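You operate a simulated robot arm through the tools that you are given. There is no shell and no other tool.

You run a simulated robot arm. Do the job below in one go: nothing can be reset, and whatever is moved stays where it is left.

JOB
Drain the green can and put it in the can tray.
Fine: teal lever to DRAIN till under 2 V, then HOLD, blue peg to 2 V, drain on till under 0.3 V; lever at HOLD, blue peg back on 10 V; leave the green peg, the long orange lever and the other cans.

It is judged by the outcome, as a careful person would: the job done as asked, and still so three seconds after it is handed in. It fails if anything else is knocked over, pushed out of place, dropped, spilled or broken.

ROBOT AND FRAMES
A 7-joint arm with a two-finger parallel gripper, fixed in place. Base frame: the origin is at the foot of the arm, x ahead of it, y to its left, z up. Readings come in mm, degrees, newtons and seconds.
Its first joint turns from -132.0 to 132.0 degrees. Payload 3.91 kg.
The tool frame sits at the grasp point between the pads (the TCP): z along the fingers, y along the line on which they close. The tips reach 30 mm beyond it. The gripper opens to 110 mm. The fingers are 20 mm wide and 10 mm thick; the gripper's body (48 by 112 mm) begins 55 mm behind the TCP.
Orientation is that of the tool frame in the base frame, as a unit quaternion [w, x, y, z]. With the fingers straight down and closing along the base's y, the tool's x points along the base's -x, its y along +y and its z along -z.

CONTROLS
- The arm moves only by the tool jog_arm. Its argument "deltas" is a list of rows, each an object of numbers (a shift or turn left out is 0, a gripper value left out holds the last): "x", "y", "z": the shift along the base's x, y, z in units of 50 mm (1.0 is 50 mm); "wx", "wy", "wz": the turn, a rotation vector about the base's x, y, z in units of 8 degrees (1.0 is 8 degrees); "claw": the closure in counts, from 0 (fully open) to 255 (shut). In form: [{"x": .., "y": .., "z": .., "wx": .., "wy": .., "wz": .., "claw": ..}, ...]. A call has 1 to 20 rows; each row shifts and turns the commanded pose from where the row before left it. A call with a number of a shift or a turn outside -1 to 1 is refused whole. Each row takes 0.2 s and may step no farther than 50 mm and 8.6 degrees from the row before; otherwise, or with a gripper value out of range, the whole call is refused. Where a pose cannot be reached the arm comes as near as it can. A force on the tool above 40 N (or 10 N above the force at the start of the call, whichever is more), or a blocked arm, ends the call early, and 0.2 s more pass. The fingers move at their own pace (about 108 mm/s each) and stop on an object; they squeeze with about 21 N. The grip force told is the motor's: it shows also when the fingers shut on nothing. Time passes only in rows, and 0.2 s behind the last, so rows that do not move let the fingers close. The reply holds the time, the measured pose of the TCP, the force on the tool along the base axes, the opening and the grip force, in the units named above and with some noise, with the torque about the TCP (base axes, N m) and any sound that the robot's microphone picked up.
- Cameras (640 x 400 px; columns grow to the right, rows downward): "scene" is fixed at [399.5, 659.4, 1572.2]; the picture's right is [0.26, 0.96, 0.00], its down [0.96, -0.26, -0.14] and it looks along [-0.13, 0.04, -0.99] (base axes); focal length 339 px, centre (320, 200). "wrist" rides on the gripper at [72, 17, -103] in the tool frame; the picture's right is [-0.23, 0.97, 0.00], its down [-0.76, -0.18, -0.62] and it looks along [-0.61, -0.14, 0.78] (tool axes); focal length 222 px, centre (320, 200). There is no depth. A picture from a camera that has moved, and an enlarged one, comes with that camera's place and axes in the base frame and with its lens. The place of the scene camera against the robot may be out by one fixed shift of up to 12 mm in any direction.
- camera(camera): a new picture of that camera. It takes no simulated time.
- enlarge(camera, box): a new picture of the part [left, top, right, bottom] of that camera's present view, enlarged. It takes no simulated time.
- finish_job(): hands the job in; it is judged then, once.

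Nothing tells you positions but the pictures and the camera data. Unless the task says otherwise, let go and move clear before handing in.

The tools are called after "Emit:" by a JSON object that holds its "op" and its "data". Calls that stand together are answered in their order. jog_arm: Moves the arm, as the interface text tells. Its arguments: {"type":"object","properties":{"deltas":{"type":"array","items":{"type":"object","properties":{"x":{"type":"number"},"y":{"type":"number"},"z":{"type":"number"},"wx":{"type":"number"},"wy":{"type":"number"},"wz":{"type":"number"},"claw":{"type":"number"}}}}},"required":["deltas"]} The other tools are called the same way: camera (camera) takes a picture; enlarge (camera, box) takes an enlarged picture of a part of a camera's view; finish_job () hands the job in.

At the start:

```text
time: 0.0
tcp_pos: [400.4, 514.9, 1095.3]
ee_rot: [0.0, 0.0, 1.0, 0.0]
force: [0.3, -1.1, 0.3]
wrist_torque: [-0.01, 0.01, -0.02]
width: 109.9
gripper_force: 0.0
```

scene: 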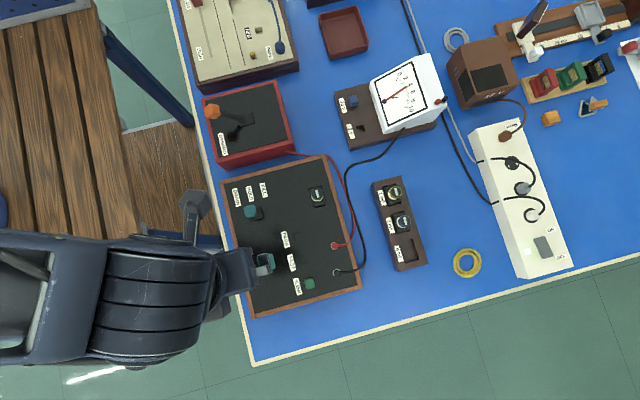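
wrist: 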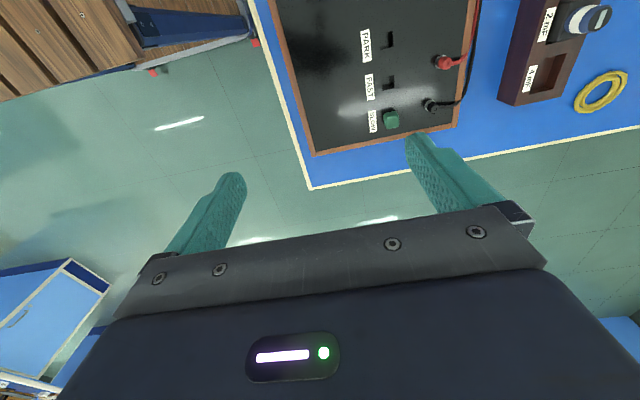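

I see a bench with a black board (teal lever, a green peg, sockets), a meter with a blue peg, a can tray and other apparatus. I'll enlarge the parts to read the labels first.

Emit:
{"op": "enlarge", "data": {"camera": "scene", "box": [200, 140, 370, 320]}}

Emit:
{"op": "enlarge", "data": {"camera": "scene", "box": [320, 40, 460, 160]}}

Emit:
{"op": "enlarge", "data": {"camera": "scene", "box": [360, 160, 460, 280]}}

Emit:
{"op": "enlarge", "data": {"camera": "scene", "box": [170, 0, 310, 170]}}

Emit:
{"op": "enlarge", "data": {"camera": "scene", "box": [440, 0, 640, 280]}}

```text
2.22 times, centred on (285, 230) of scene
camera zoom: at [399.5, 659.4, 1572.2], right [0.26, 0.96, 0.0], down [0.96, -0.26, -0.14], along [-0.13, 0.04, -0.99], focal length 753 px, centre (398, 133)
```

zoom: 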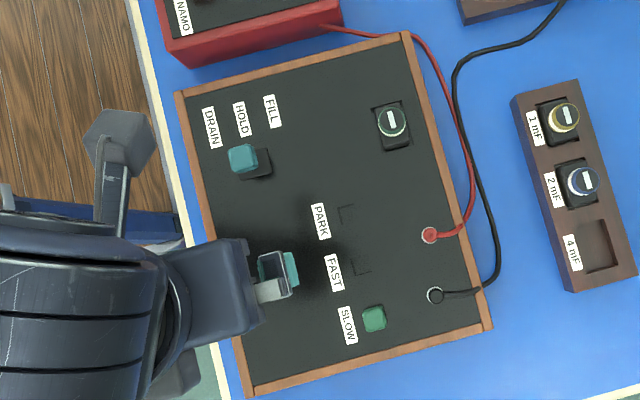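

```text
3.33 times, centred on (390, 100) of scene
camera zoom: at [399.5, 659.4, 1572.2], right [0.26, 0.96, 0.0], down [0.96, -0.26, -0.14], along [-0.13, 0.04, -0.99], focal length 1129 px, centre (87, 533)
```

zoom: 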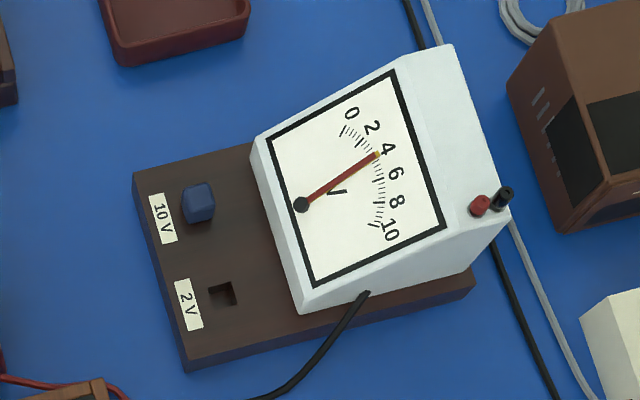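

```text
3.33 times, centred on (410, 220) of scene
camera zoom: at [399.5, 659.4, 1572.2], right [0.26, 0.96, 0.0], down [0.96, -0.26, -0.14], along [-0.13, 0.04, -0.99], focal length 1129 px, centre (20, 133)
```

zoom: 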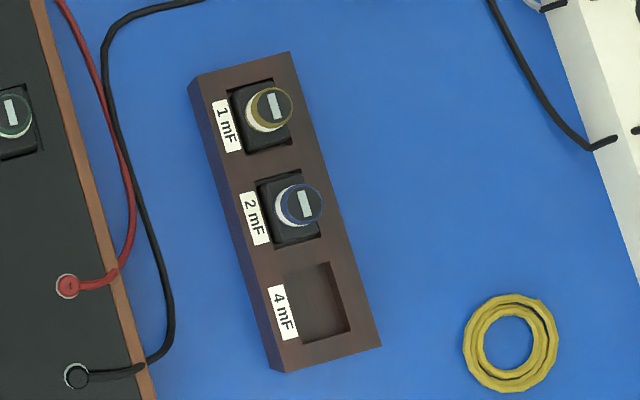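

```text
2.35 times, centred on (240, 85) of scene
camera zoom: at [399.5, 659.4, 1572.2], right [0.26, 0.96, 0.0], down [0.96, -0.26, -0.14], along [-0.13, 0.04, -0.99], focal length 797 px, centre (508, 471)
```

zoom: 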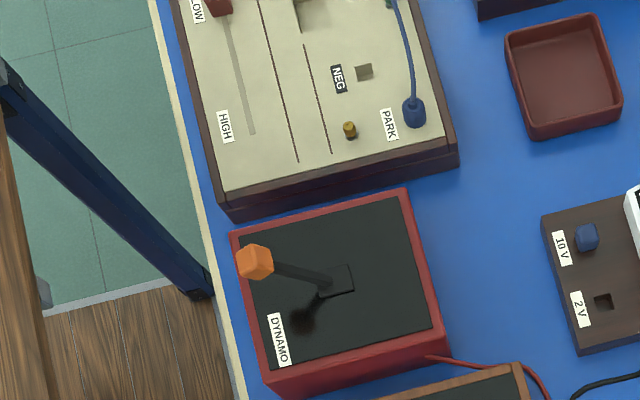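

```text
1.43 times, centred on (540, 140) of scene
camera zoom: at [399.5, 659.4, 1572.2], right [0.26, 0.96, 0.0], down [0.96, -0.26, -0.14], along [-0.13, 0.04, -0.99], focal length 484 px, centre (6, 286)
```

zoom: 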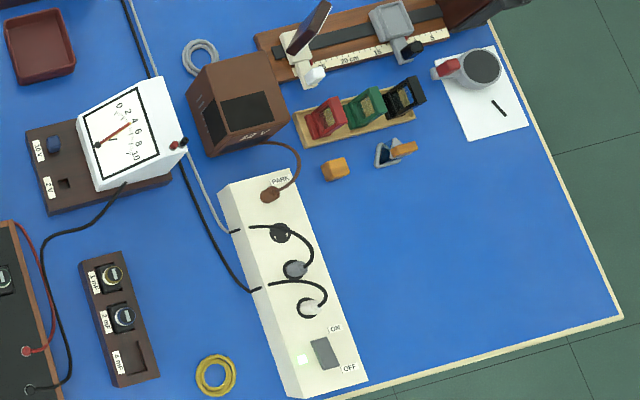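

The board is square to the base axes and at about z≈830. The teal lever is near (295, 548), the green can near (293, 685), the blue peg near (95, 826) and the empty 4 mF slot near (466, 858). I'll move the wrist camera over them for closer views.

Emit:
{"op": "jog_arm", "data": {"deltas": [{"x": -0.65, "y": 0.425}, {"x": -0.65, "y": 0.425}, {"x": -0.65, "y": 0.425}, {"x": -0.65, "y": 0.425}, {}]}}

Emit:
{"op": "camera", "data": {"camera": "wrist"}}

Emit:
{"op": "camera", "data": {"camera": "scene"}}

```text
time: 1.2
tcp_pos: [273.4, 601.1, 1098.0]
ee_rot: [-0.001, 0.001, 1.0, 0.0]
force: [0.2, -1.1, -0.3]
wrist_torque: [-0.02, -0.04, -0.02]
width: 109.7
gripper_force: 0.0
```

```text
taken
camera wrist: at [200.6, 617.9, 1199.6], right [0.23, 0.97, 0.0], down [0.76, -0.18, 0.62], along [0.61, -0.14, -0.78], focal length 222 px, centre (320, 200)
```

wrist: 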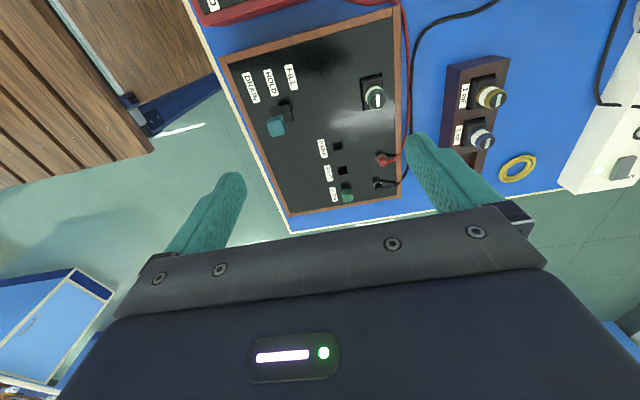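

```text
taken
```

scene: 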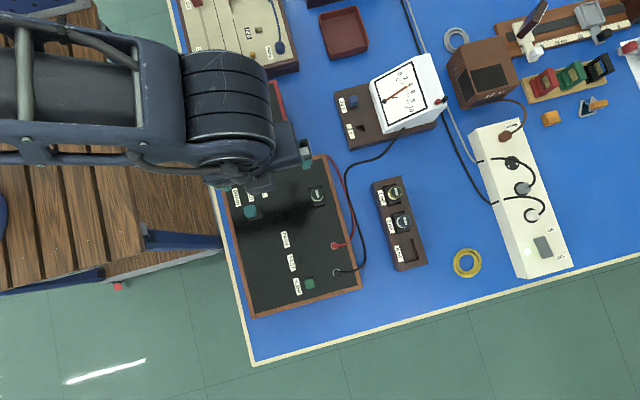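

The view over the board is clear. I'll enlarge the lever, the can and the tray.

Emit:
{"op": "enlarge", "data": {"camera": "wrist", "box": [220, 40, 420, 220]}}

Emit:
{"op": "enlarge", "data": {"camera": "wrist", "box": [340, 50, 420, 120]}}

Emit:
{"op": "enlarge", "data": {"camera": "wrist", "box": [430, 40, 530, 190]}}

Emit:
{"op": "enlarge", "data": {"camera": "wrist", "box": [225, 50, 325, 150]}}

```text
2.22 times, centred on (320, 130) of wrist
camera zoom: at [200.6, 617.9, 1199.6], right [0.23, 0.97, 0.0], down [0.76, -0.18, 0.62], along [0.61, -0.14, -0.78], focal length 494 px, centre (320, 356)
```

zoom: 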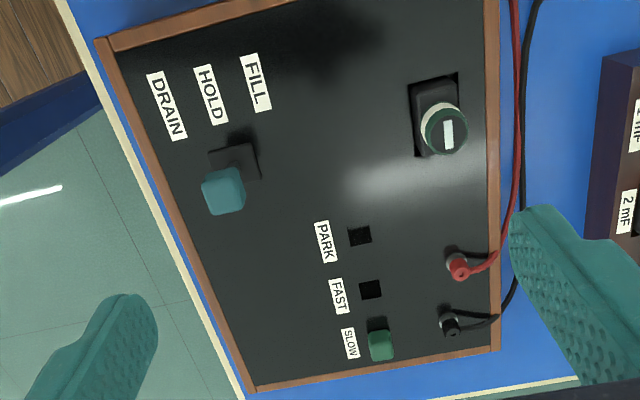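

```text
5.71 times, centred on (380, 85) of wrist
camera zoom: at [200.6, 617.9, 1199.6], right [0.23, 0.97, 0.0], down [0.76, -0.18, 0.62], along [0.61, -0.14, -0.78], focal length 1269 px, centre (-23, 857)
```

zoom: 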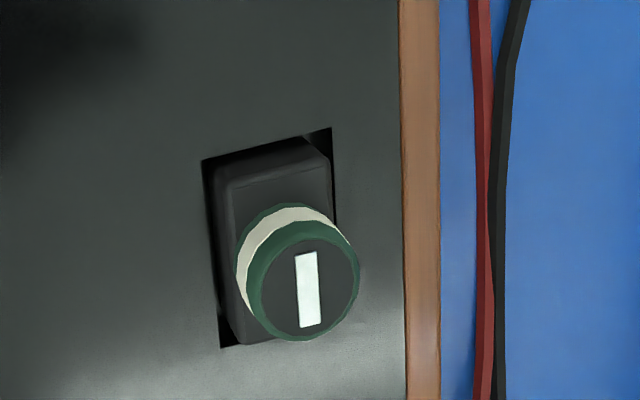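

```text
2.67 times, centred on (480, 115) of wrist
camera zoom: at [200.6, 617.9, 1199.6], right [0.23, 0.97, 0.0], down [0.76, -0.18, 0.62], along [0.61, -0.14, -0.78], focal length 592 px, centre (-107, 427)
```

zoom: 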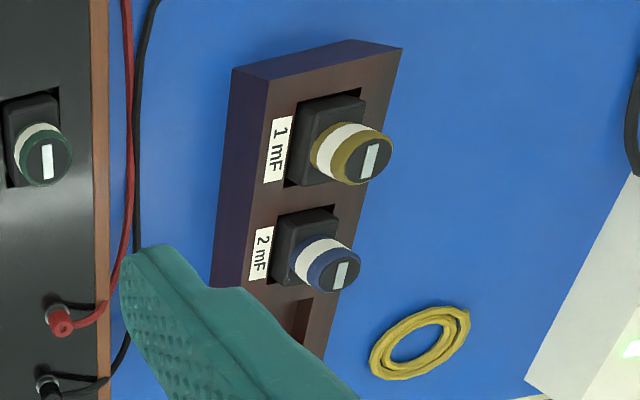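

```text
4.00 times, centred on (275, 100) of wrist
camera zoom: at [200.6, 617.9, 1199.6], right [0.23, 0.97, 0.0], down [0.76, -0.18, 0.62], along [0.61, -0.14, -0.78], focal length 888 px, centre (500, 600)
```

zoom: 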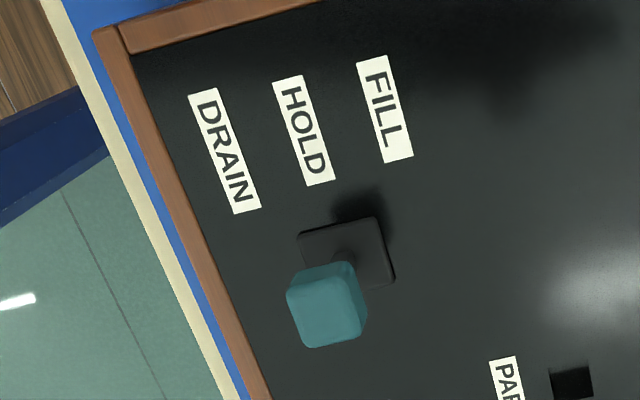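

The lever plate is near (300, 532). I'll lower above it, staying well clear, to refine its position.

Emit:
{"op": "jog_arm", "data": {"deltas": [{"x": 0.17, "y": -0.47, "z": -0.6}, {"x": 0.17, "y": -0.47, "z": -0.6}, {"x": 0.17, "y": -0.46, "z": -0.6}, {}]}}

Emit:
{"op": "camera", "data": {"camera": "wrist"}}

Emit:
{"op": "enlarge", "data": {"camera": "wrist", "box": [240, 40, 400, 140]}}

```text
time: 2.2
tcp_pos: [296.3, 529.8, 1004.7]
ee_rot: [0.0, -0.001, 1.0, 0.0]
force: [0.3, 0.3, 0.8]
wrist_torque: [0.01, 0.01, -0.02]
width: 110.1
gripper_force: 0.0
```

```text
taken
camera wrist: at [224.5, 547.0, 1108.7], right [0.23, 0.97, 0.0], down [0.76, -0.18, 0.62], along [0.61, -0.14, -0.78], focal length 222 px, centre (320, 200)
```

wrist: 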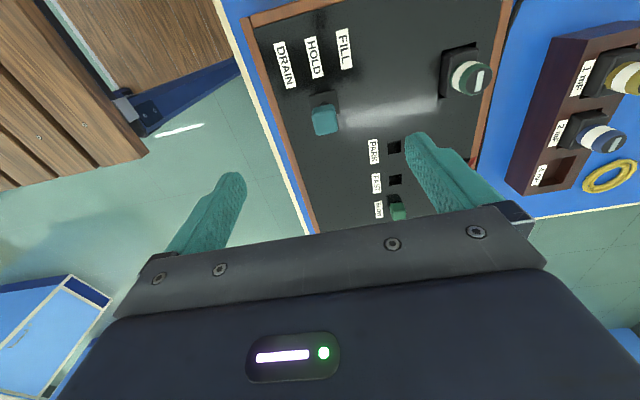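

```text
4.00 times, centred on (320, 90) of wrist
camera zoom: at [224.5, 547.0, 1108.7], right [0.23, 0.97, 0.0], down [0.76, -0.18, 0.62], along [0.61, -0.14, -0.78], focal length 888 px, centre (320, 640)
```

zoom: 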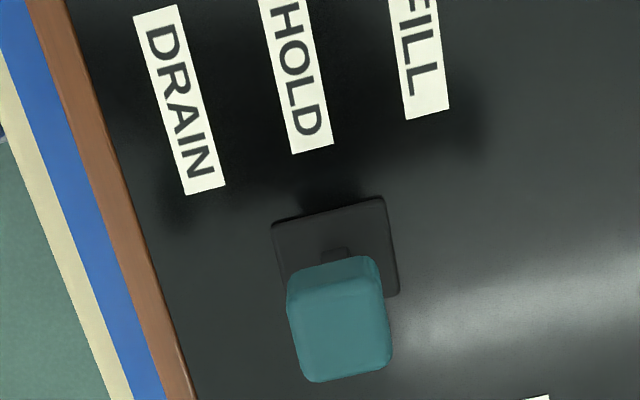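

The board top is at z≈852. The lever stands upright at HOLD with its knob top near (298, 535, 903). I'll straddle the knob with the fingers part-closed and look again.

Emit:
{"op": "jog_arm", "data": {"deltas": [{"claw": 128}, {"y": 0.04, "z": -0.5, "claw": 128}, {"y": 0.04, "z": -0.5, "claw": 128}, {"x": 0.02, "y": 0.03, "z": -0.6}, {"z": -0.4}, {}]}}

Emit:
{"op": "camera", "data": {"camera": "wrist"}}

Emit:
{"op": "camera", "data": {"camera": "scene"}}

```text
time: 3.6
tcp_pos: [300.7, 533.3, 905.8]
ee_rot: [0.0, 0.0, 1.0, 0.001]
force: [-0.5, 0.2, -0.5]
wrist_torque: [-0.04, -0.01, -0.02]
width: 54.8
gripper_force: 0.1
```

```text
taken
camera wrist: at [226.9, 551.3, 1007.5], right [0.23, 0.97, 0.0], down [0.76, -0.18, 0.62], along [0.61, -0.14, -0.78], focal length 222 px, centre (320, 200)
```

wrist: 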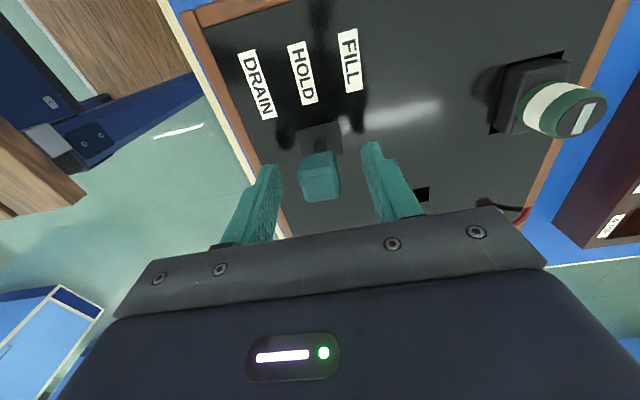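

```text
taken
```

scene: 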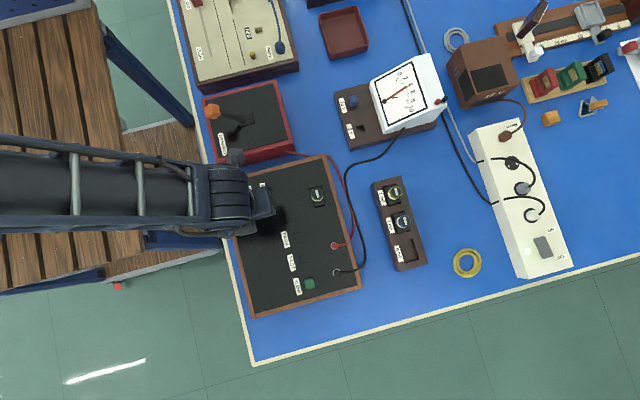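

The knob sits centred between the fingers. I'll push it gently toward DRAIN (−y) and watch the lever and meter.

Emit:
{"op": "jog_arm", "data": {"deltas": [{"y": -0.2}, {"y": -0.2}, {"y": -0.12}, {"y": -0.12}, {"y": -0.1}, {}]}}

Emit:
{"op": "camera", "data": {"camera": "wrist"}}

Emit:
{"op": "enlarge", "data": {"camera": "scene", "box": [360, 40, 460, 120]}}

```text
time: 5.0
tcp_pos: [298.2, 497.7, 906.2]
ee_rot: [0.0, -0.001, 1.0, 0.0]
force: [-0.4, 0.5, -0.4]
wrist_torque: [0.04, 0.02, 0.01]
width: 55.3
gripper_force: 0.2
```

```text
taken
camera wrist: at [225.7, 514.8, 1009.0], right [0.23, 0.97, 0.0], down [0.76, -0.18, 0.62], along [0.61, -0.14, -0.78], focal length 222 px, centre (320, 200)
```

wrist: 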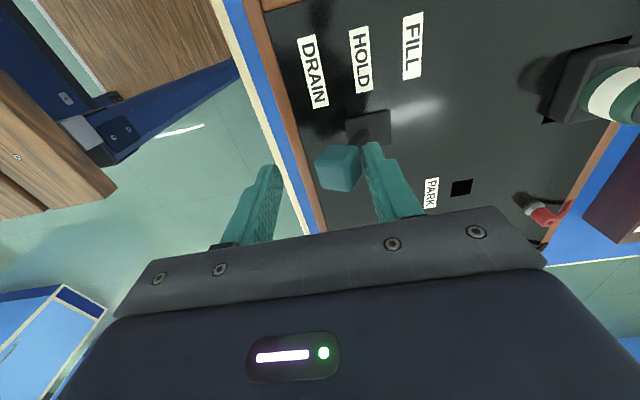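

```text
5.00 times, centred on (410, 80) of scene
camera zoom: at [399.5, 659.4, 1572.2], right [0.26, 0.96, 0.0], down [0.96, -0.26, -0.14], along [-0.13, 0.04, -0.99], focal length 1693 px, centre (-130, 800)
```

zoom: 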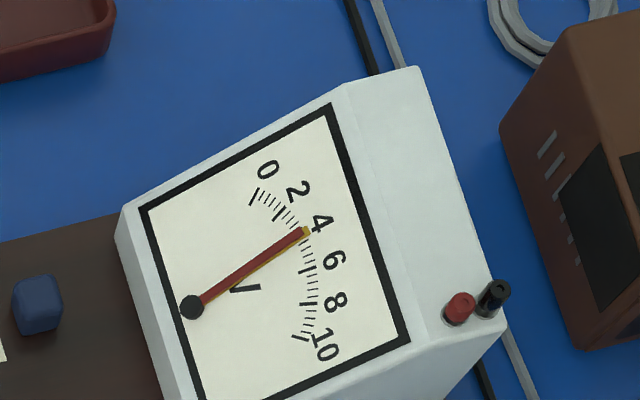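

The lever has started to tilt but the needle hasn't moved yet. I'll push a bit farther.

Emit:
{"op": "jog_arm", "data": {"deltas": [{"y": -0.1}, {"y": -0.1}, {}]}}

Emit:
{"op": "enlarge", "data": {"camera": "wrist", "box": [240, 20, 440, 220]}}

Emit:
{"op": "enlarge", "data": {"camera": "scene", "box": [360, 40, 460, 120]}}

```text
time: 5.8
tcp_pos: [298.3, 488.1, 906.5]
ee_rot: [0.0, -0.001, 1.0, 0.001]
force: [1.1, 36.1, -10.5]
wrist_torque: [0.29, -0.25, -0.11]
width: 72.8
gripper_force: 18.4
```

```text
2.00 times, centred on (340, 120) of wrist
camera zoom: at [225.7, 505.5, 1009.0], right [0.23, 0.97, 0.0], down [0.76, -0.18, 0.62], along [0.61, -0.14, -0.78], focal length 444 px, centre (280, 360)
```

zoom: 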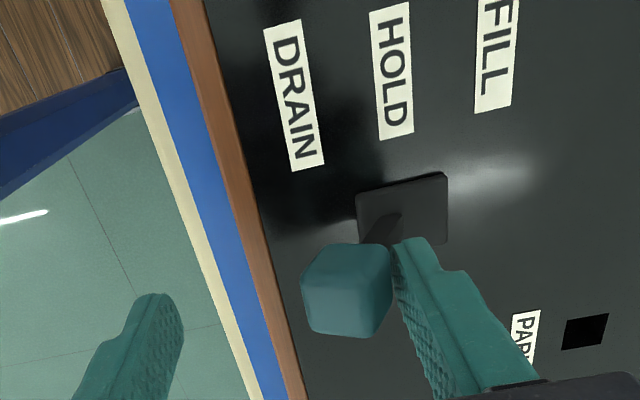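

```text
5.00 times, centred on (410, 80) of scene
camera zoom: at [399.5, 659.4, 1572.2], right [0.26, 0.96, 0.0], down [0.96, -0.26, -0.14], along [-0.13, 0.04, -0.99], focal length 1693 px, centre (-130, 800)
```

zoom: 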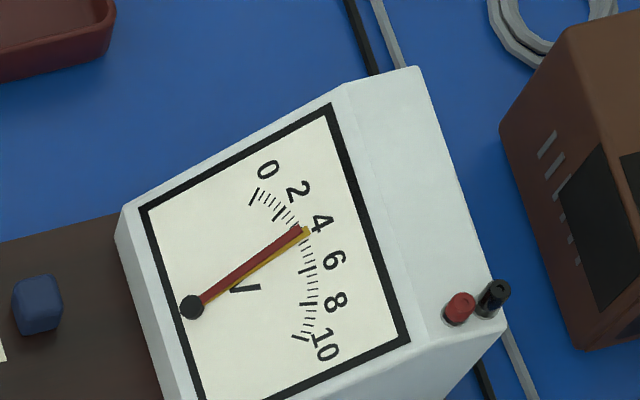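

The lever is hard against its DRAIN stop and the needle has begun to fall. I'll ease off the push and see whether it stays.

Emit:
{"op": "jog_arm", "data": {"deltas": [{"y": 0.2}, {"y": 0.15}, {}]}}

Emit:
{"op": "enlarge", "data": {"camera": "wrist", "box": [240, 20, 440, 220]}}

Emit:
{"op": "enlarge", "data": {"camera": "scene", "box": [360, 40, 460, 120]}}

```text
time: 6.6
tcp_pos: [298.0, 504.6, 905.5]
ee_rot: [0.0, 0.0, 1.0, -0.001]
force: [-0.1, 1.1, -0.2]
wrist_torque: [0.02, 0.01, -0.03]
width: 54.8
gripper_force: 0.1
```

```text
2.00 times, centred on (340, 120) of wrist
camera zoom: at [225.3, 521.4, 1009.4], right [0.23, 0.97, 0.0], down [0.76, -0.18, 0.62], along [0.61, -0.14, -0.78], focal length 444 px, centre (280, 360)
```

zoom: 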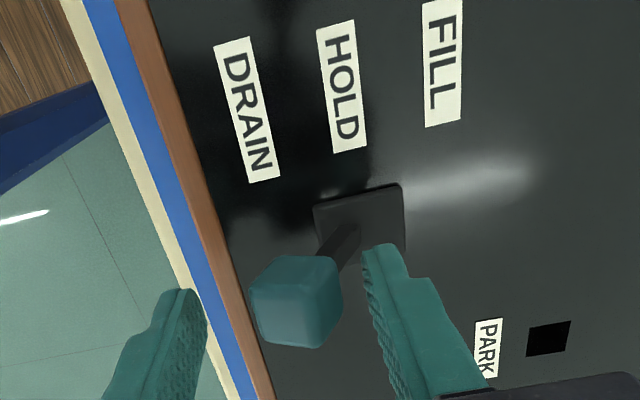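

```text
5.00 times, centred on (410, 80) of scene
camera zoom: at [399.5, 659.4, 1572.2], right [0.26, 0.96, 0.0], down [0.96, -0.26, -0.14], along [-0.13, 0.04, -0.99], focal length 1693 px, centre (-130, 800)
```

zoom: 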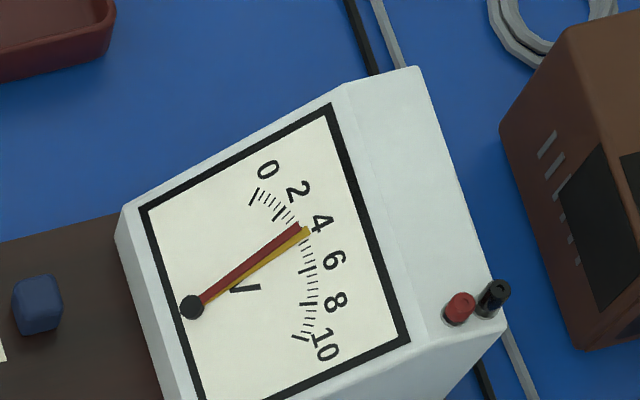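

The lever latched in DRAIN and the voltage is falling. I'll wait beside it.

Emit:
{"op": "jog_arm", "data": {"deltas": [{}, {}, {}, {}, {}, {}, {}, {}, {}, {}, {}, {}, {}, {}, {}, {}, {}, {}, {}, {}]}}

Emit:
{"op": "enlarge", "data": {"camera": "scene", "box": [360, 40, 460, 120]}}

```text
time: 10.8
tcp_pos: [297.6, 505.4, 906.8]
ee_rot: [0.0, 0.001, 1.0, 0.0]
force: [-0.9, -0.6, -0.4]
wrist_torque: [-0.02, 0.01, -0.01]
width: 54.7
gripper_force: 0.0
```

```text
5.00 times, centred on (410, 80) of scene
camera zoom: at [399.5, 659.4, 1572.2], right [0.26, 0.96, 0.0], down [0.96, -0.26, -0.14], along [-0.13, 0.04, -0.99], focal length 1693 px, centre (-130, 800)
```

zoom: 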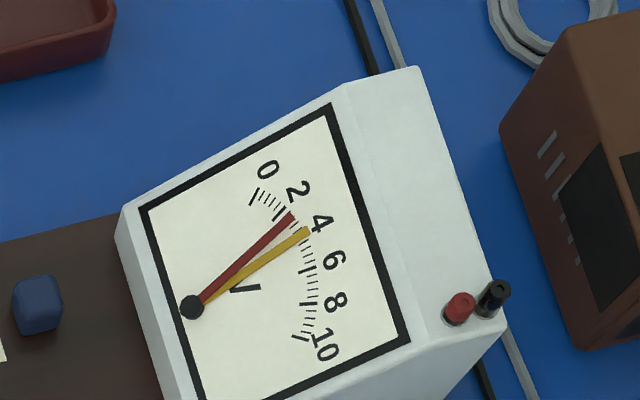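

It reads about 2.8 V and is still dropping. I'll keep waiting.

Emit:
{"op": "jog_arm", "data": {"deltas": [{}, {}, {}, {}, {}, {}, {}, {}, {}, {}, {}, {}, {}, {}, {}, {}, {}, {}, {}, {}]}}

Emit:
{"op": "jog_arm", "data": {"deltas": [{}, {}, {}, {}, {}, {}, {}, {}, {}, {}, {}, {}, {}, {}, {}, {}, {}, {}, {}, {}]}}

Emit:
{"op": "enlarge", "data": {"camera": "scene", "box": [370, 50, 430, 120]}}

Emit:
{"op": "enlarge", "data": {"camera": "wrist", "box": [240, 20, 440, 220]}}

```text
time: 15.0
tcp_pos: [296.9, 504.5, 905.6]
ee_rot: [0.0, 0.0, 1.0, 0.001]
force: [-0.5, 0.9, 0.3]
wrist_torque: [0.0, -0.02, -0.01]
width: 54.8
gripper_force: 0.1
```

```text
time: 19.2
tcp_pos: [296.8, 504.1, 905.8]
ee_rot: [0.0, 0.0, 1.0, 0.0]
force: [0.1, 0.2, -0.4]
wrist_torque: [0.0, -0.02, 0.0]
width: 54.8
gripper_force: 0.0
```

```text
5.71 times, centred on (400, 85) of scene
camera zoom: at [399.5, 659.4, 1572.2], right [0.26, 0.96, 0.0], down [0.96, -0.26, -0.14], along [-0.13, 0.04, -0.99], focal length 1935 px, centre (-137, 857)
```

zoom: 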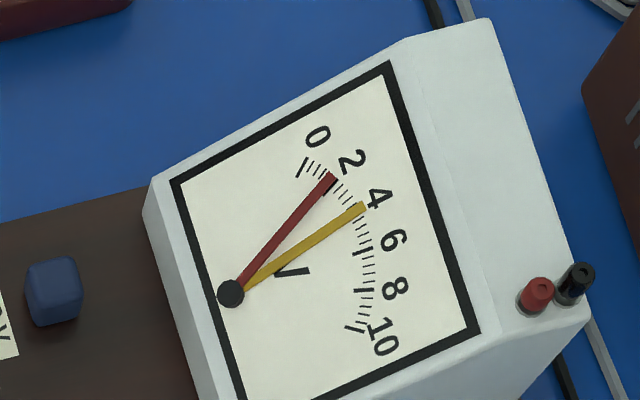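

```text
2.00 times, centred on (340, 120) of wrist
camera zoom: at [225.1, 521.7, 1009.6], right [0.23, 0.97, 0.0], down [0.76, -0.18, 0.62], along [0.61, -0.14, -0.78], focal length 444 px, centre (280, 360)
```

zoom: 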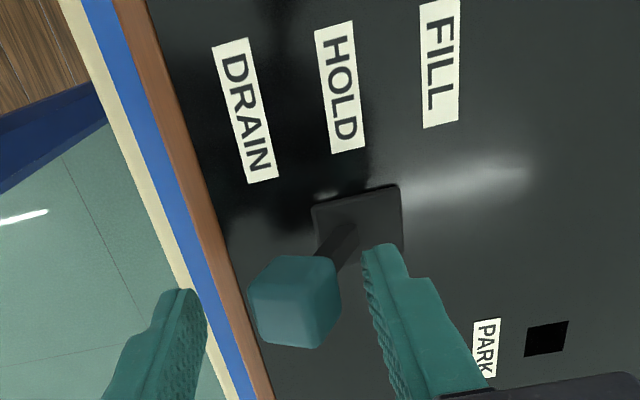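

It's about 1.9 V, too close to 2. I'll wait longer to get a clear margin before changing range.

Emit:
{"op": "jog_arm", "data": {"deltas": [{}, {}, {}, {}, {}, {}, {}, {}, {}, {}, {}, {}, {}, {}, {}, {}, {}, {}, {}, {}]}}

Emit:
{"op": "jog_arm", "data": {"deltas": [{}, {}, {}, {}, {}, {}, {}, {}, {}, {}, {}, {}, {}, {}, {}, {}, {}, {}, {}, {}]}}

Emit:
{"op": "enlarge", "data": {"camera": "scene", "box": [370, 50, 430, 120]}}

```text
time: 23.4
tcp_pos: [296.8, 503.5, 906.5]
ee_rot: [-0.001, 0.001, 1.0, -0.001]
force: [-0.3, -0.3, -0.5]
wrist_torque: [-0.02, 0.01, 0.0]
width: 54.7
gripper_force: 0.2
```

```text
time: 27.6
tcp_pos: [298.2, 504.1, 905.8]
ee_rot: [0.0, 0.0, 1.0, 0.0]
force: [-0.3, 0.1, -0.3]
wrist_torque: [0.02, -0.04, 0.02]
width: 54.6
gripper_force: 0.0
```

```text
5.71 times, centred on (400, 85) of scene
camera zoom: at [399.5, 659.4, 1572.2], right [0.26, 0.96, 0.0], down [0.96, -0.26, -0.14], along [-0.13, 0.04, -0.99], focal length 1935 px, centre (-137, 857)
```

zoom: 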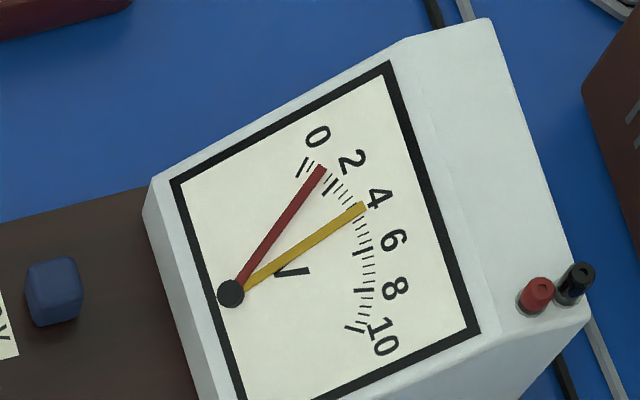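

It reads about 1.3 V, clearly under 2 V. I'll push the lever back toward HOLD with the other finger, stopping just short of centre to check.

Emit:
{"op": "jog_arm", "data": {"deltas": [{"y": 0.25}, {"y": 0.2}, {"y": 0.15}, {"y": 0.12}, {"y": 0.1}, {}]}}

Emit:
{"op": "enlarge", "data": {"camera": "wrist", "box": [240, 20, 440, 220]}}

```text
time: 29.0
tcp_pos: [296.8, 546.5, 907.6]
ee_rot: [0.0, -0.001, 1.0, 0.0]
force: [0.1, -0.9, -0.5]
wrist_torque: [-0.04, 0.0, 0.0]
width: 54.9
gripper_force: 0.1
```

```text
2.00 times, centred on (340, 120) of wrist
camera zoom: at [224.0, 563.3, 1009.8], right [0.23, 0.97, 0.0], down [0.76, -0.18, 0.62], along [0.61, -0.14, -0.78], focal length 444 px, centre (280, 360)
```

zoom: 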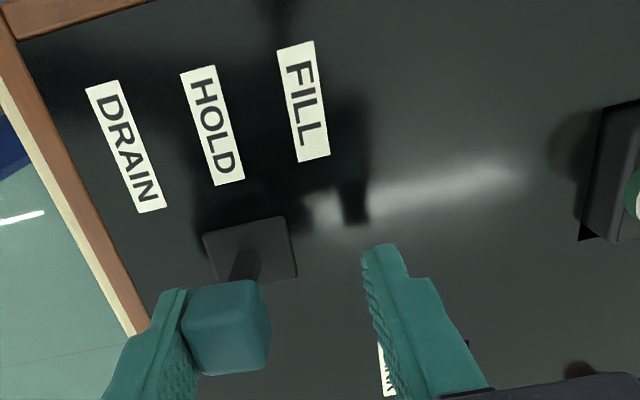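

It's just short of upright. I'll centre the gripper at the HOLD position and close it around the knob to set it upright.

Emit:
{"op": "jog_arm", "data": {"deltas": [{"y": -0.21}, {"claw": 175}, {"claw": 190}, {"claw": 196}, {}]}}

Emit:
{"op": "enlarge", "data": {"camera": "wrist", "box": [240, 20, 440, 220]}}

Emit:
{"op": "enlarge", "data": {"camera": "scene", "box": [370, 50, 430, 120]}}

```text
time: 30.2
tcp_pos: [299.3, 534.3, 905.4]
ee_rot: [0.0, 0.0, 1.0, 0.0]
force: [0.6, -0.1, -0.3]
wrist_torque: [0.0, -0.03, 0.0]
width: 25.2
gripper_force: 0.0
```

```text
2.00 times, centred on (340, 120) of wrist
camera zoom: at [226.4, 551.4, 1008.4], right [0.23, 0.97, 0.0], down [0.76, -0.18, 0.62], along [0.61, -0.14, -0.78], focal length 444 px, centre (280, 360)
```

zoom: 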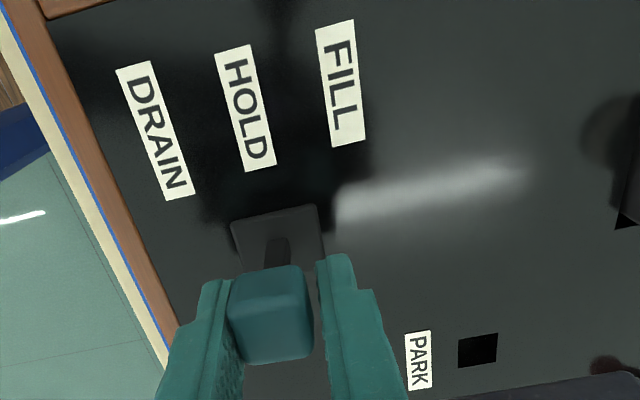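

```text
5.71 times, centred on (400, 85) of scene
camera zoom: at [399.5, 659.4, 1572.2], right [0.26, 0.96, 0.0], down [0.96, -0.26, -0.14], along [-0.13, 0.04, -0.99], focal length 1935 px, centre (-137, 857)
```

zoom: 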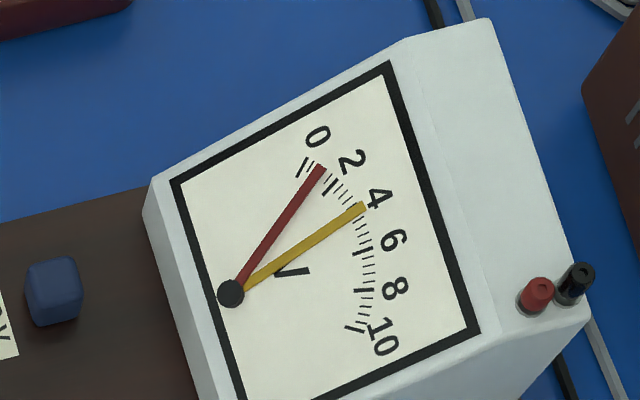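

The lever looks upright. I'll open, rise clear, and check that it stays in HOLD with the reading steady.

Emit:
{"op": "jog_arm", "data": {"deltas": [{"claw": 128}, {"claw": 128}, {"z": 0.5}, {"z": 0.8}, {"z": 0.8}, {}]}}

Emit:
{"op": "enlarge", "data": {"camera": "wrist", "box": [240, 20, 400, 140]}}

Emit:
{"op": "enlarge", "data": {"camera": "scene", "box": [370, 50, 430, 120]}}

```text
time: 31.6
tcp_pos: [296.7, 535.9, 1010.3]
ee_rot: [0.0, -0.001, 1.0, 0.0]
force: [-0.2, -1.0, 0.4]
wrist_torque: [0.02, 0.0, -0.01]
width: 54.7
gripper_force: 0.1
```

```text
3.33 times, centred on (320, 80) of wrist
camera zoom: at [224.3, 553.2, 1113.7], right [0.23, 0.97, 0.0], down [0.76, -0.18, 0.62], along [0.61, -0.14, -0.78], focal length 740 px, centre (320, 600)
```

zoom: 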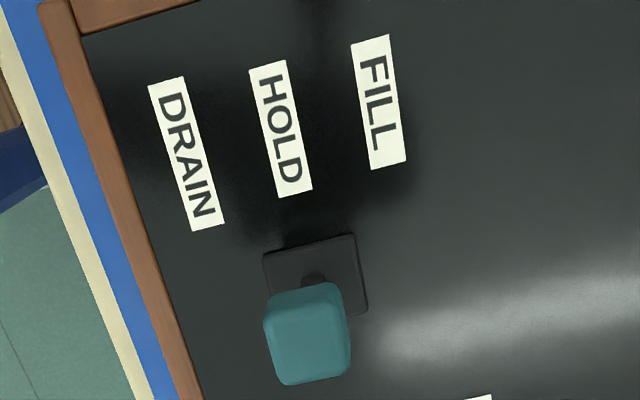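

```text
5.71 times, centred on (400, 85) of scene
camera zoom: at [399.5, 659.4, 1572.2], right [0.26, 0.96, 0.0], down [0.96, -0.26, -0.14], along [-0.13, 0.04, -0.99], focal length 1935 px, centre (-137, 857)
```

zoom: 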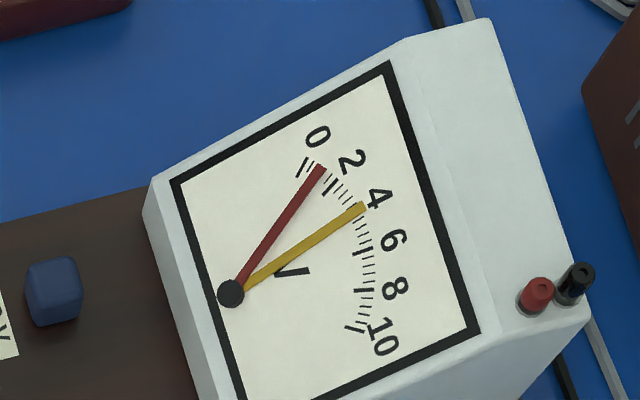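

The lever is back in HOLD and the reading holds near 1.3 V. Next I'll go over to the meter to inspect the blue peg, travelling high.

Emit:
{"op": "jog_arm", "data": {"deltas": [{"z": 0.9}, {"z": 0.9}, {"x": -0.47, "y": 0.678}, {"x": -0.47, "y": 0.678}, {"x": -0.47, "y": 0.678}, {"x": -0.47, "y": 0.678}, {"x": -0.47, "y": 0.678}, {"x": -0.47, "y": 0.678}, {"x": -0.47, "y": 0.6}, {"x": -0.47, "y": 0.6}, {}]}}

Emit:
{"op": "camera", "data": {"camera": "wrist"}}

Emit:
{"op": "camera", "data": {"camera": "scene"}}

```text
time: 34.0
tcp_pos: [109.3, 796.8, 1104.8]
ee_rot: [0.0, 0.001, 1.0, 0.0]
force: [-0.1, -0.7, -0.7]
wrist_torque: [-0.01, 0.04, -0.02]
width: 54.7
gripper_force: 0.0
```

```text
taken
camera wrist: at [37.3, 813.7, 1207.2], right [0.23, 0.97, 0.0], down [0.76, -0.18, 0.62], along [0.61, -0.14, -0.78], focal length 222 px, centre (320, 200)
```

wrist: 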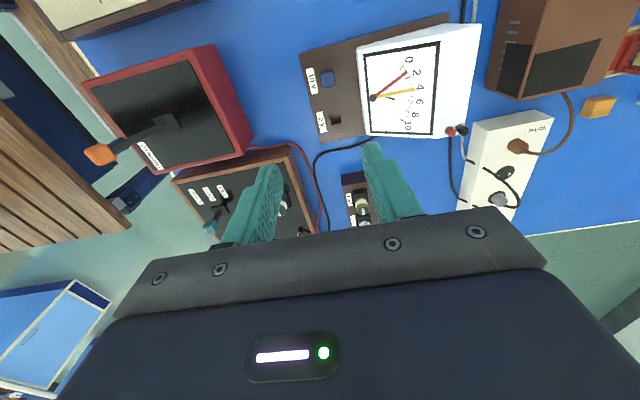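

```text
taken
```

scene: 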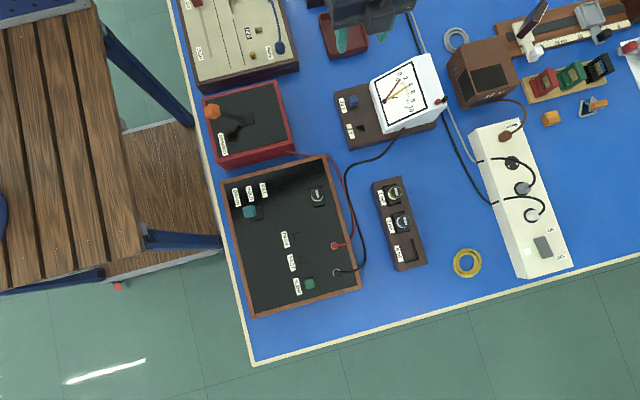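

The meter, peg and hole are visible from here. I'll enlarge them.

Emit:
{"op": "enlarge", "data": {"camera": "wrist", "box": [290, 40, 410, 150]}}

Emit:
{"op": "enlarge", "data": {"camera": "wrist", "box": [80, 60, 320, 240]}}

```text
3.64 times, centred on (350, 95) of wrist
camera zoom: at [37.3, 813.7, 1207.2], right [0.23, 0.97, 0.0], down [0.76, -0.18, 0.62], along [0.61, -0.14, -0.78], focal length 808 px, centre (211, 582)
```

zoom: 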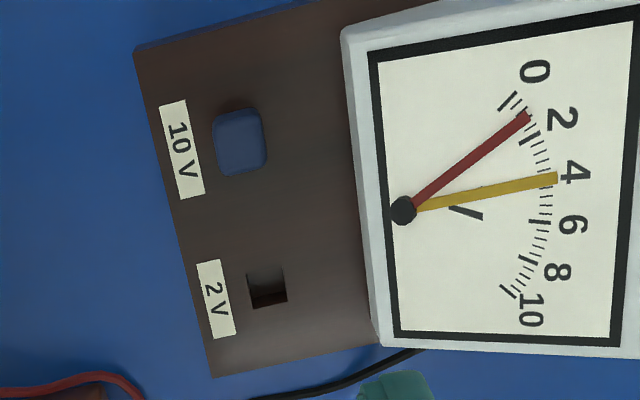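

```text
2.22 times, centred on (200, 150) of wrist
camera zoom: at [37.3, 813.7, 1207.2], right [0.23, 0.97, 0.0], down [0.76, -0.18, 0.62], along [0.61, -0.14, -0.78], focal length 494 px, centre (587, 311)
```

zoom: 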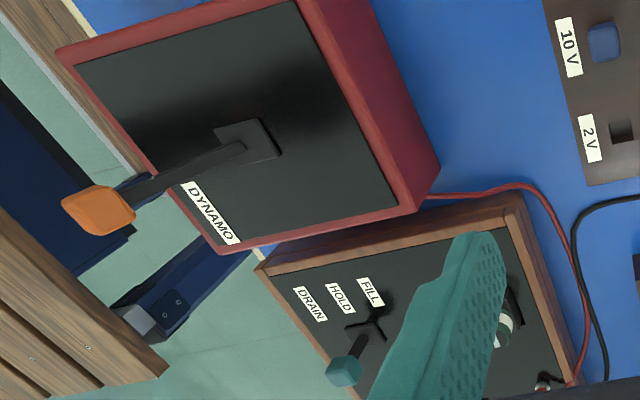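

The peg is around (100, 811) and the 2 V hole around (165, 811). I'll lower above the peg to fix heights.

Emit:
{"op": "jog_arm", "data": {"deltas": [{"x": -0.06, "y": 0.1, "z": -0.7}, {"x": -0.06, "y": 0.1, "z": -0.7}, {"x": -0.05, "y": 0.08, "z": -0.7}, {}]}}

Emit:
{"op": "camera", "data": {"camera": "wrist"}}

Emit:
{"op": "enlarge", "data": {"camera": "wrist", "box": [270, 60, 390, 150]}}

```text
time: 35.0
tcp_pos: [101.4, 813.6, 995.5]
ee_rot: [0.0, 0.0, 1.0, 0.0]
force: [0.0, -0.4, -0.2]
wrist_torque: [0.03, -0.02, 0.01]
width: 55.1
gripper_force: 0.0
```

```text
taken
camera wrist: at [29.4, 830.6, 1099.2], right [0.23, 0.97, 0.0], down [0.76, -0.18, 0.62], along [0.61, -0.14, -0.78], focal length 222 px, centre (320, 200)
```

wrist: 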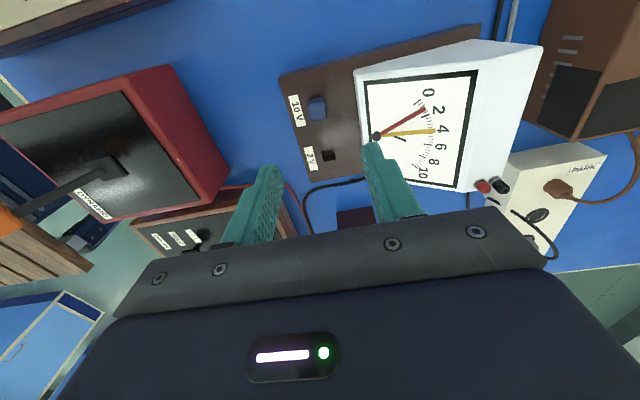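

```text
4.44 times, centred on (330, 105) of wrist
camera zoom: at [29.4, 830.6, 1099.2], right [0.23, 0.97, 0.0], down [0.76, -0.18, 0.62], along [0.61, -0.14, -0.78], focal length 987 px, centre (276, 622)
```

zoom: 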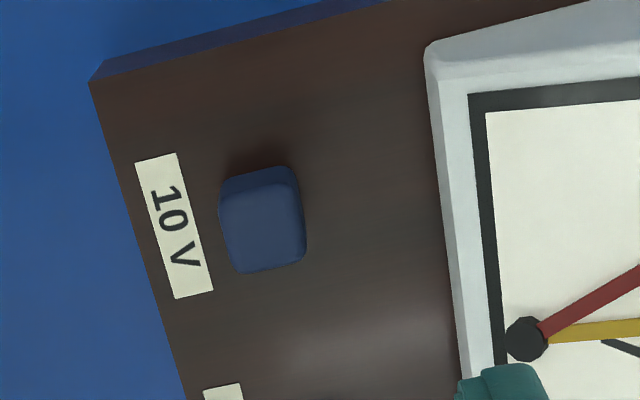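

The meter base top is at z≈823 and the peg head is about 20 mm wide, centred at (104.5, 811.5) with its top at z≈847. The hood's lower front is at y≈856, so there's room for the fingers. I'll descend partway and verify alignment.

Emit:
{"op": "jog_arm", "data": {"deltas": [{"x": 0.03, "y": -0.02, "z": -0.6, "claw": 151}, {"x": 0.03, "y": -0.02, "z": -0.6}, {"z": -0.6}, {"z": -0.4}, {}]}}

Emit:
{"op": "camera", "data": {"camera": "wrist"}}

Emit:
{"op": "enlarge", "data": {"camera": "wrist", "box": [260, 100, 380, 220]}}

```text
time: 36.2
tcp_pos: [104.3, 809.6, 886.8]
ee_rot: [0.001, 0.0, 1.0, 0.0]
force: [0.2, -0.8, 0.1]
wrist_torque: [-0.01, -0.03, -0.03]
width: 45.0
gripper_force: 0.1
```

```text
taken
camera wrist: at [31.8, 826.9, 990.0], right [0.23, 0.97, 0.0], down [0.76, -0.18, 0.62], along [0.61, -0.14, -0.78], focal length 222 px, centre (320, 200)
```

wrist: 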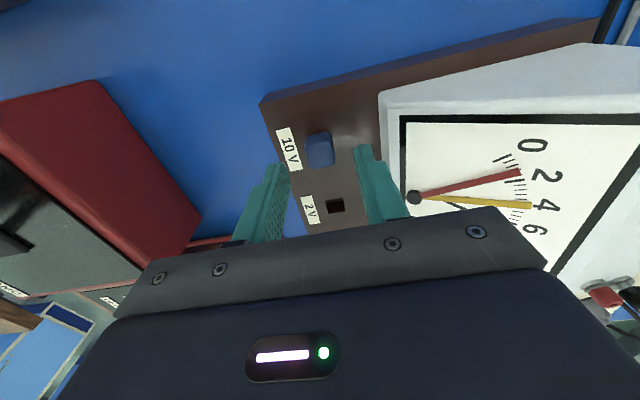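

```text
3.33 times, centred on (320, 160) of wrist
camera zoom: at [31.8, 826.9, 990.0], right [0.23, 0.97, 0.0], down [0.76, -0.18, 0.62], along [0.61, -0.14, -0.78], focal length 740 px, centre (320, 333)
```

zoom: 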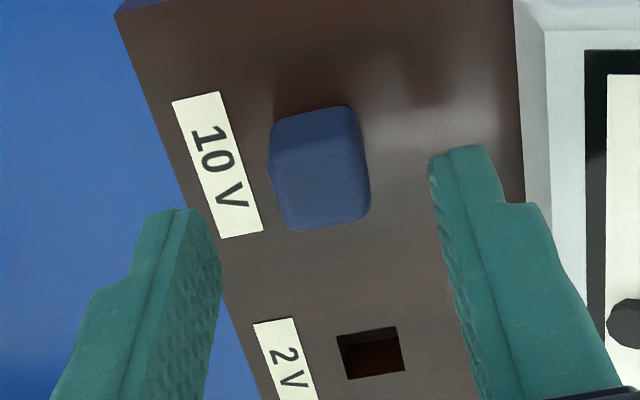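

The alignment is good. I'll descend to grip height and close on the peg head.

Emit:
{"op": "jog_arm", "data": {"deltas": [{"y": 0.02, "z": -0.3}, {"z": -0.28}, {"claw": 200}, {"claw": 230}, {"claw": 230}, {}]}}

Emit:
{"op": "enlarge", "data": {"camera": "wrist", "box": [260, 100, 380, 220]}}

```text
time: 37.3
tcp_pos: [103.0, 812.0, 860.2]
ee_rot: [0.001, 0.0, 1.0, 0.001]
force: [0.7, 2.1, 5.8]
wrist_torque: [-0.03, 0.04, 0.0]
width: 19.2
gripper_force: 7.6
stopped in row 5: the force on the tool passed its limit at 41 N (the readings are from after the stop); the commanded pose is now the measured one
```

```text
3.33 times, centred on (320, 160) of wrist
camera zoom: at [31.2, 828.6, 962.9], right [0.23, 0.97, 0.0], down [0.76, -0.18, 0.62], along [0.61, -0.14, -0.78], focal length 740 px, centre (320, 333)
```

zoom: 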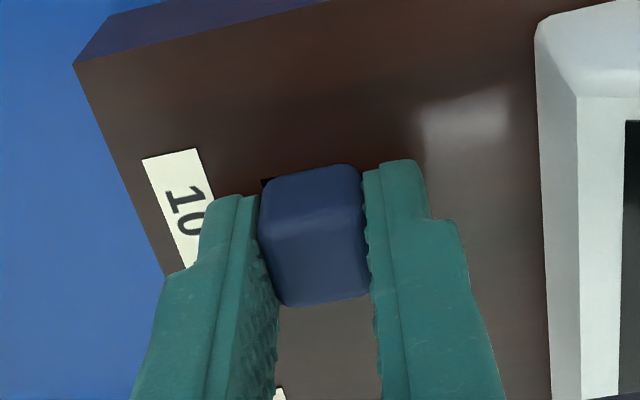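

The fingers are on the peg head, though the closing transient tripped the force limit. I'll firm the grip, then lift straight up.

Emit:
{"op": "jog_arm", "data": {"deltas": [{"claw": 240}, {"claw": 240}, {"z": 0.1, "claw": 240}, {"z": 0.1}, {}]}}

Emit:
{"op": "enlarge", "data": {"camera": "wrist", "box": [260, 100, 380, 220]}}

```text
time: 38.5
tcp_pos: [103.7, 810.5, 868.4]
ee_rot: [-0.001, -0.001, 1.0, 0.0]
force: [0.3, 0.2, -1.0]
wrist_torque: [0.01, -0.03, 0.0]
width: 18.9
gripper_force: 21.0
```

```text
3.33 times, centred on (320, 160) of wrist
camera zoom: at [31.2, 827.4, 971.5], right [0.23, 0.97, 0.0], down [0.76, -0.18, 0.62], along [0.61, -0.14, -0.78], focal length 740 px, centre (320, 333)
```

zoom: 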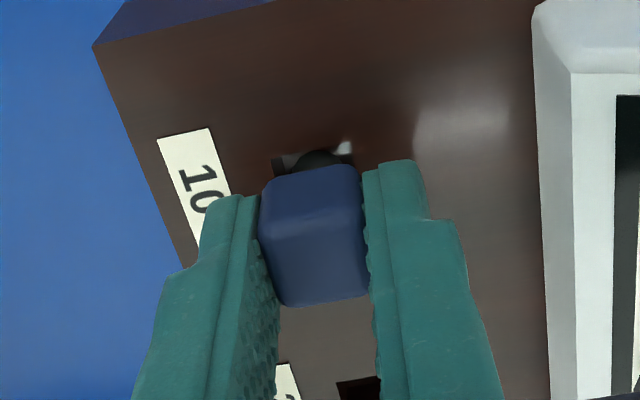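

The peg is rising with the grip, showing a black shaft in a square hole. I'll continue lifting.

Emit:
{"op": "jog_arm", "data": {"deltas": [{"z": 0.3}, {"z": 0.3}, {"z": 0.3}, {}]}}

Emit:
{"op": "enlarge", "data": {"camera": "wrist", "box": [240, 70, 400, 220]}}

```text
time: 39.5
tcp_pos: [104.4, 811.3, 913.9]
ee_rot: [0.001, -0.001, 1.0, 0.0]
force: [-0.4, -0.5, -0.2]
wrist_torque: [0.03, 0.01, -0.03]
width: 6.7
gripper_force: 0.1
```

```text
2.67 times, centred on (320, 145) of wrist
camera zoom: at [32.2, 827.9, 1017.5], right [0.23, 0.97, 0.0], down [0.76, -0.18, 0.62], along [0.61, -0.14, -0.78], focal length 592 px, centre (320, 347)
```

zoom: 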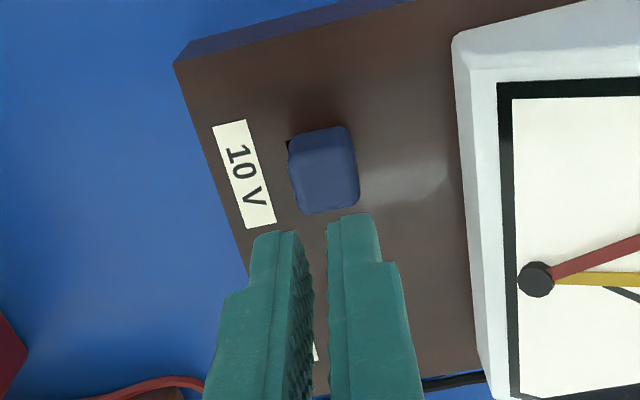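

The peg slipped out of the grip and dropped back into the 10 V hole, still upright. I'll open, look, and then re-grip lower on the head and lift more slowly.

Emit:
{"op": "jog_arm", "data": {"deltas": [{"z": 0.3, "claw": 170}, {"claw": 170}, {}]}}

Emit:
{"op": "enlarge", "data": {"camera": "wrist", "box": [270, 80, 390, 180]}}

Emit:
{"op": "enlarge", "data": {"camera": "scene", "box": [320, 60, 460, 160]}}

```text
time: 40.3
tcp_pos: [104.4, 811.1, 931.4]
ee_rot: [0.0, -0.001, 1.0, -0.001]
force: [-1.0, -0.2, -0.3]
wrist_torque: [0.0, -0.01, 0.04]
width: 36.8
gripper_force: 0.2
```

```text
4.00 times, centred on (330, 130) of wrist
camera zoom: at [31.2, 828.2, 1032.2], right [0.23, 0.97, 0.0], down [0.76, -0.18, 0.62], along [0.61, -0.14, -0.78], focal length 888 px, centre (280, 480)
```

zoom: 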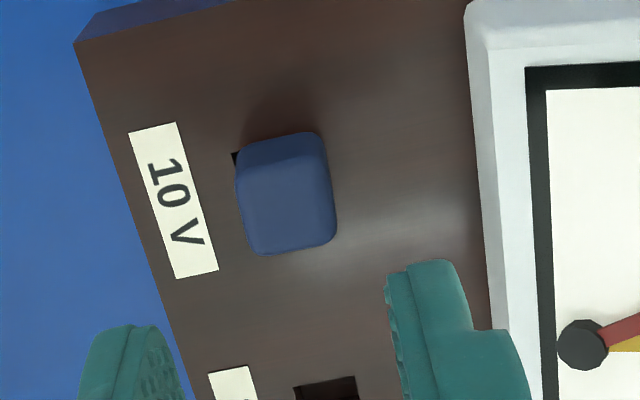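

```text
4.00 times, centred on (390, 110) of scene
camera zoom: at [399.5, 659.4, 1572.2], right [0.26, 0.96, 0.0], down [0.96, -0.26, -0.14], along [-0.13, 0.04, -0.99], focal length 1355 px, centre (40, 560)
```

zoom: 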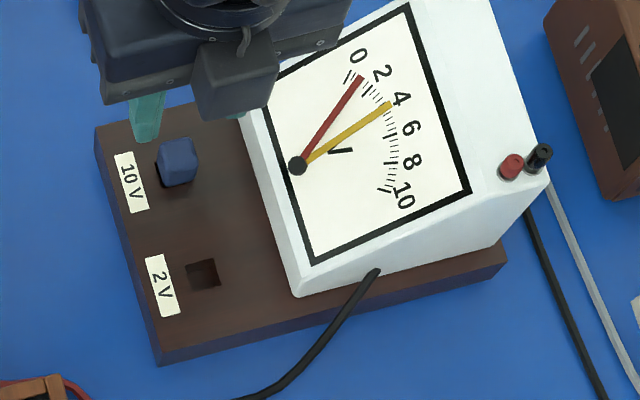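

The peg is seated in the 10 V hole, offset about 2 mm toward +y. I'll re-grip lower and lift in small steps.

Emit:
{"op": "jog_arm", "data": {"deltas": [{"x": -0.02, "y": 0.04, "z": -0.5}, {"z": -0.5}, {"z": -0.3}, {"z": -0.22}, {}, {"claw": 190}, {"claw": 205}, {"claw": 215}, {"claw": 225}, {}]}}

Emit:
{"op": "enlarge", "data": {"camera": "wrist", "box": [260, 100, 380, 220]}}

```text
time: 41.4
tcp_pos: [101.1, 814.8, 859.9]
ee_rot: [0.0, -0.001, 1.0, 0.002]
force: [-0.9, -3.9, 6.8]
wrist_torque: [-0.31, -0.02, -0.03]
width: 38.3
gripper_force: 2.2
stopped in row 5: the force on the tool passed its limit at 43 N (the readings are from after the stop); the commanded pose is now the measured one
```

```text
3.33 times, centred on (320, 160) of wrist
camera zoom: at [29.7, 831.7, 963.2], right [0.23, 0.97, 0.01], down [0.76, -0.18, 0.62], along [0.61, -0.14, -0.78], focal length 740 px, centre (320, 333)
```

zoom: 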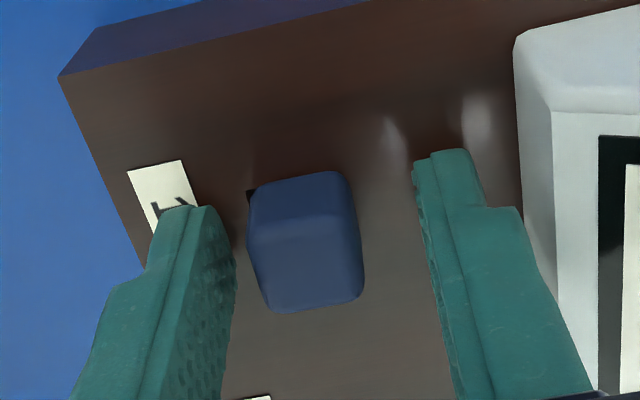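

The fingertips touched the base top, so it's nearer z≈829. I'll rise 2 mm, centre on the peg, and close gently.

Emit:
{"op": "jog_arm", "data": {"deltas": [{"y": -0.025, "z": 0.04}, {}, {"claw": 190}, {"claw": 200}, {"claw": 207}, {"claw": 212}, {"claw": 220}, {"claw": 235}, {"claw": 255}, {}]}}

Emit:
{"op": "enlarge", "data": {"camera": "wrist", "box": [260, 100, 380, 220]}}

```text
time: 43.6
tcp_pos: [102.1, 813.3, 861.0]
ee_rot: [0.0, -0.001, 1.0, 0.003]
force: [0.7, -18.9, 2.0]
wrist_torque: [-0.62, -0.01, 0.01]
width: 19.0
gripper_force: 20.9
```

```text
3.33 times, centred on (320, 160) of wrist
camera zoom: at [29.7, 829.9, 964.9], right [0.23, 0.97, 0.0], down [0.76, -0.18, 0.62], along [0.61, -0.14, -0.78], focal length 740 px, centre (320, 333)
```

zoom: 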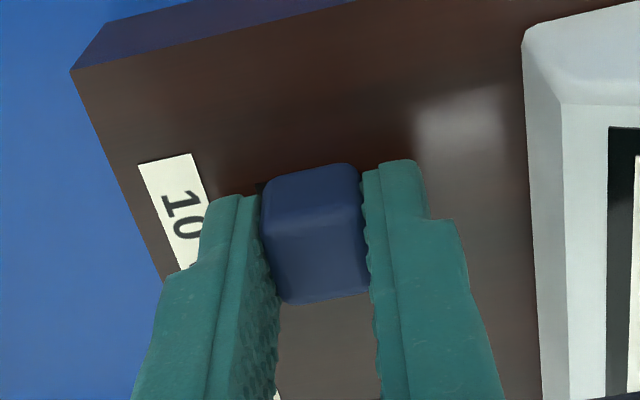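

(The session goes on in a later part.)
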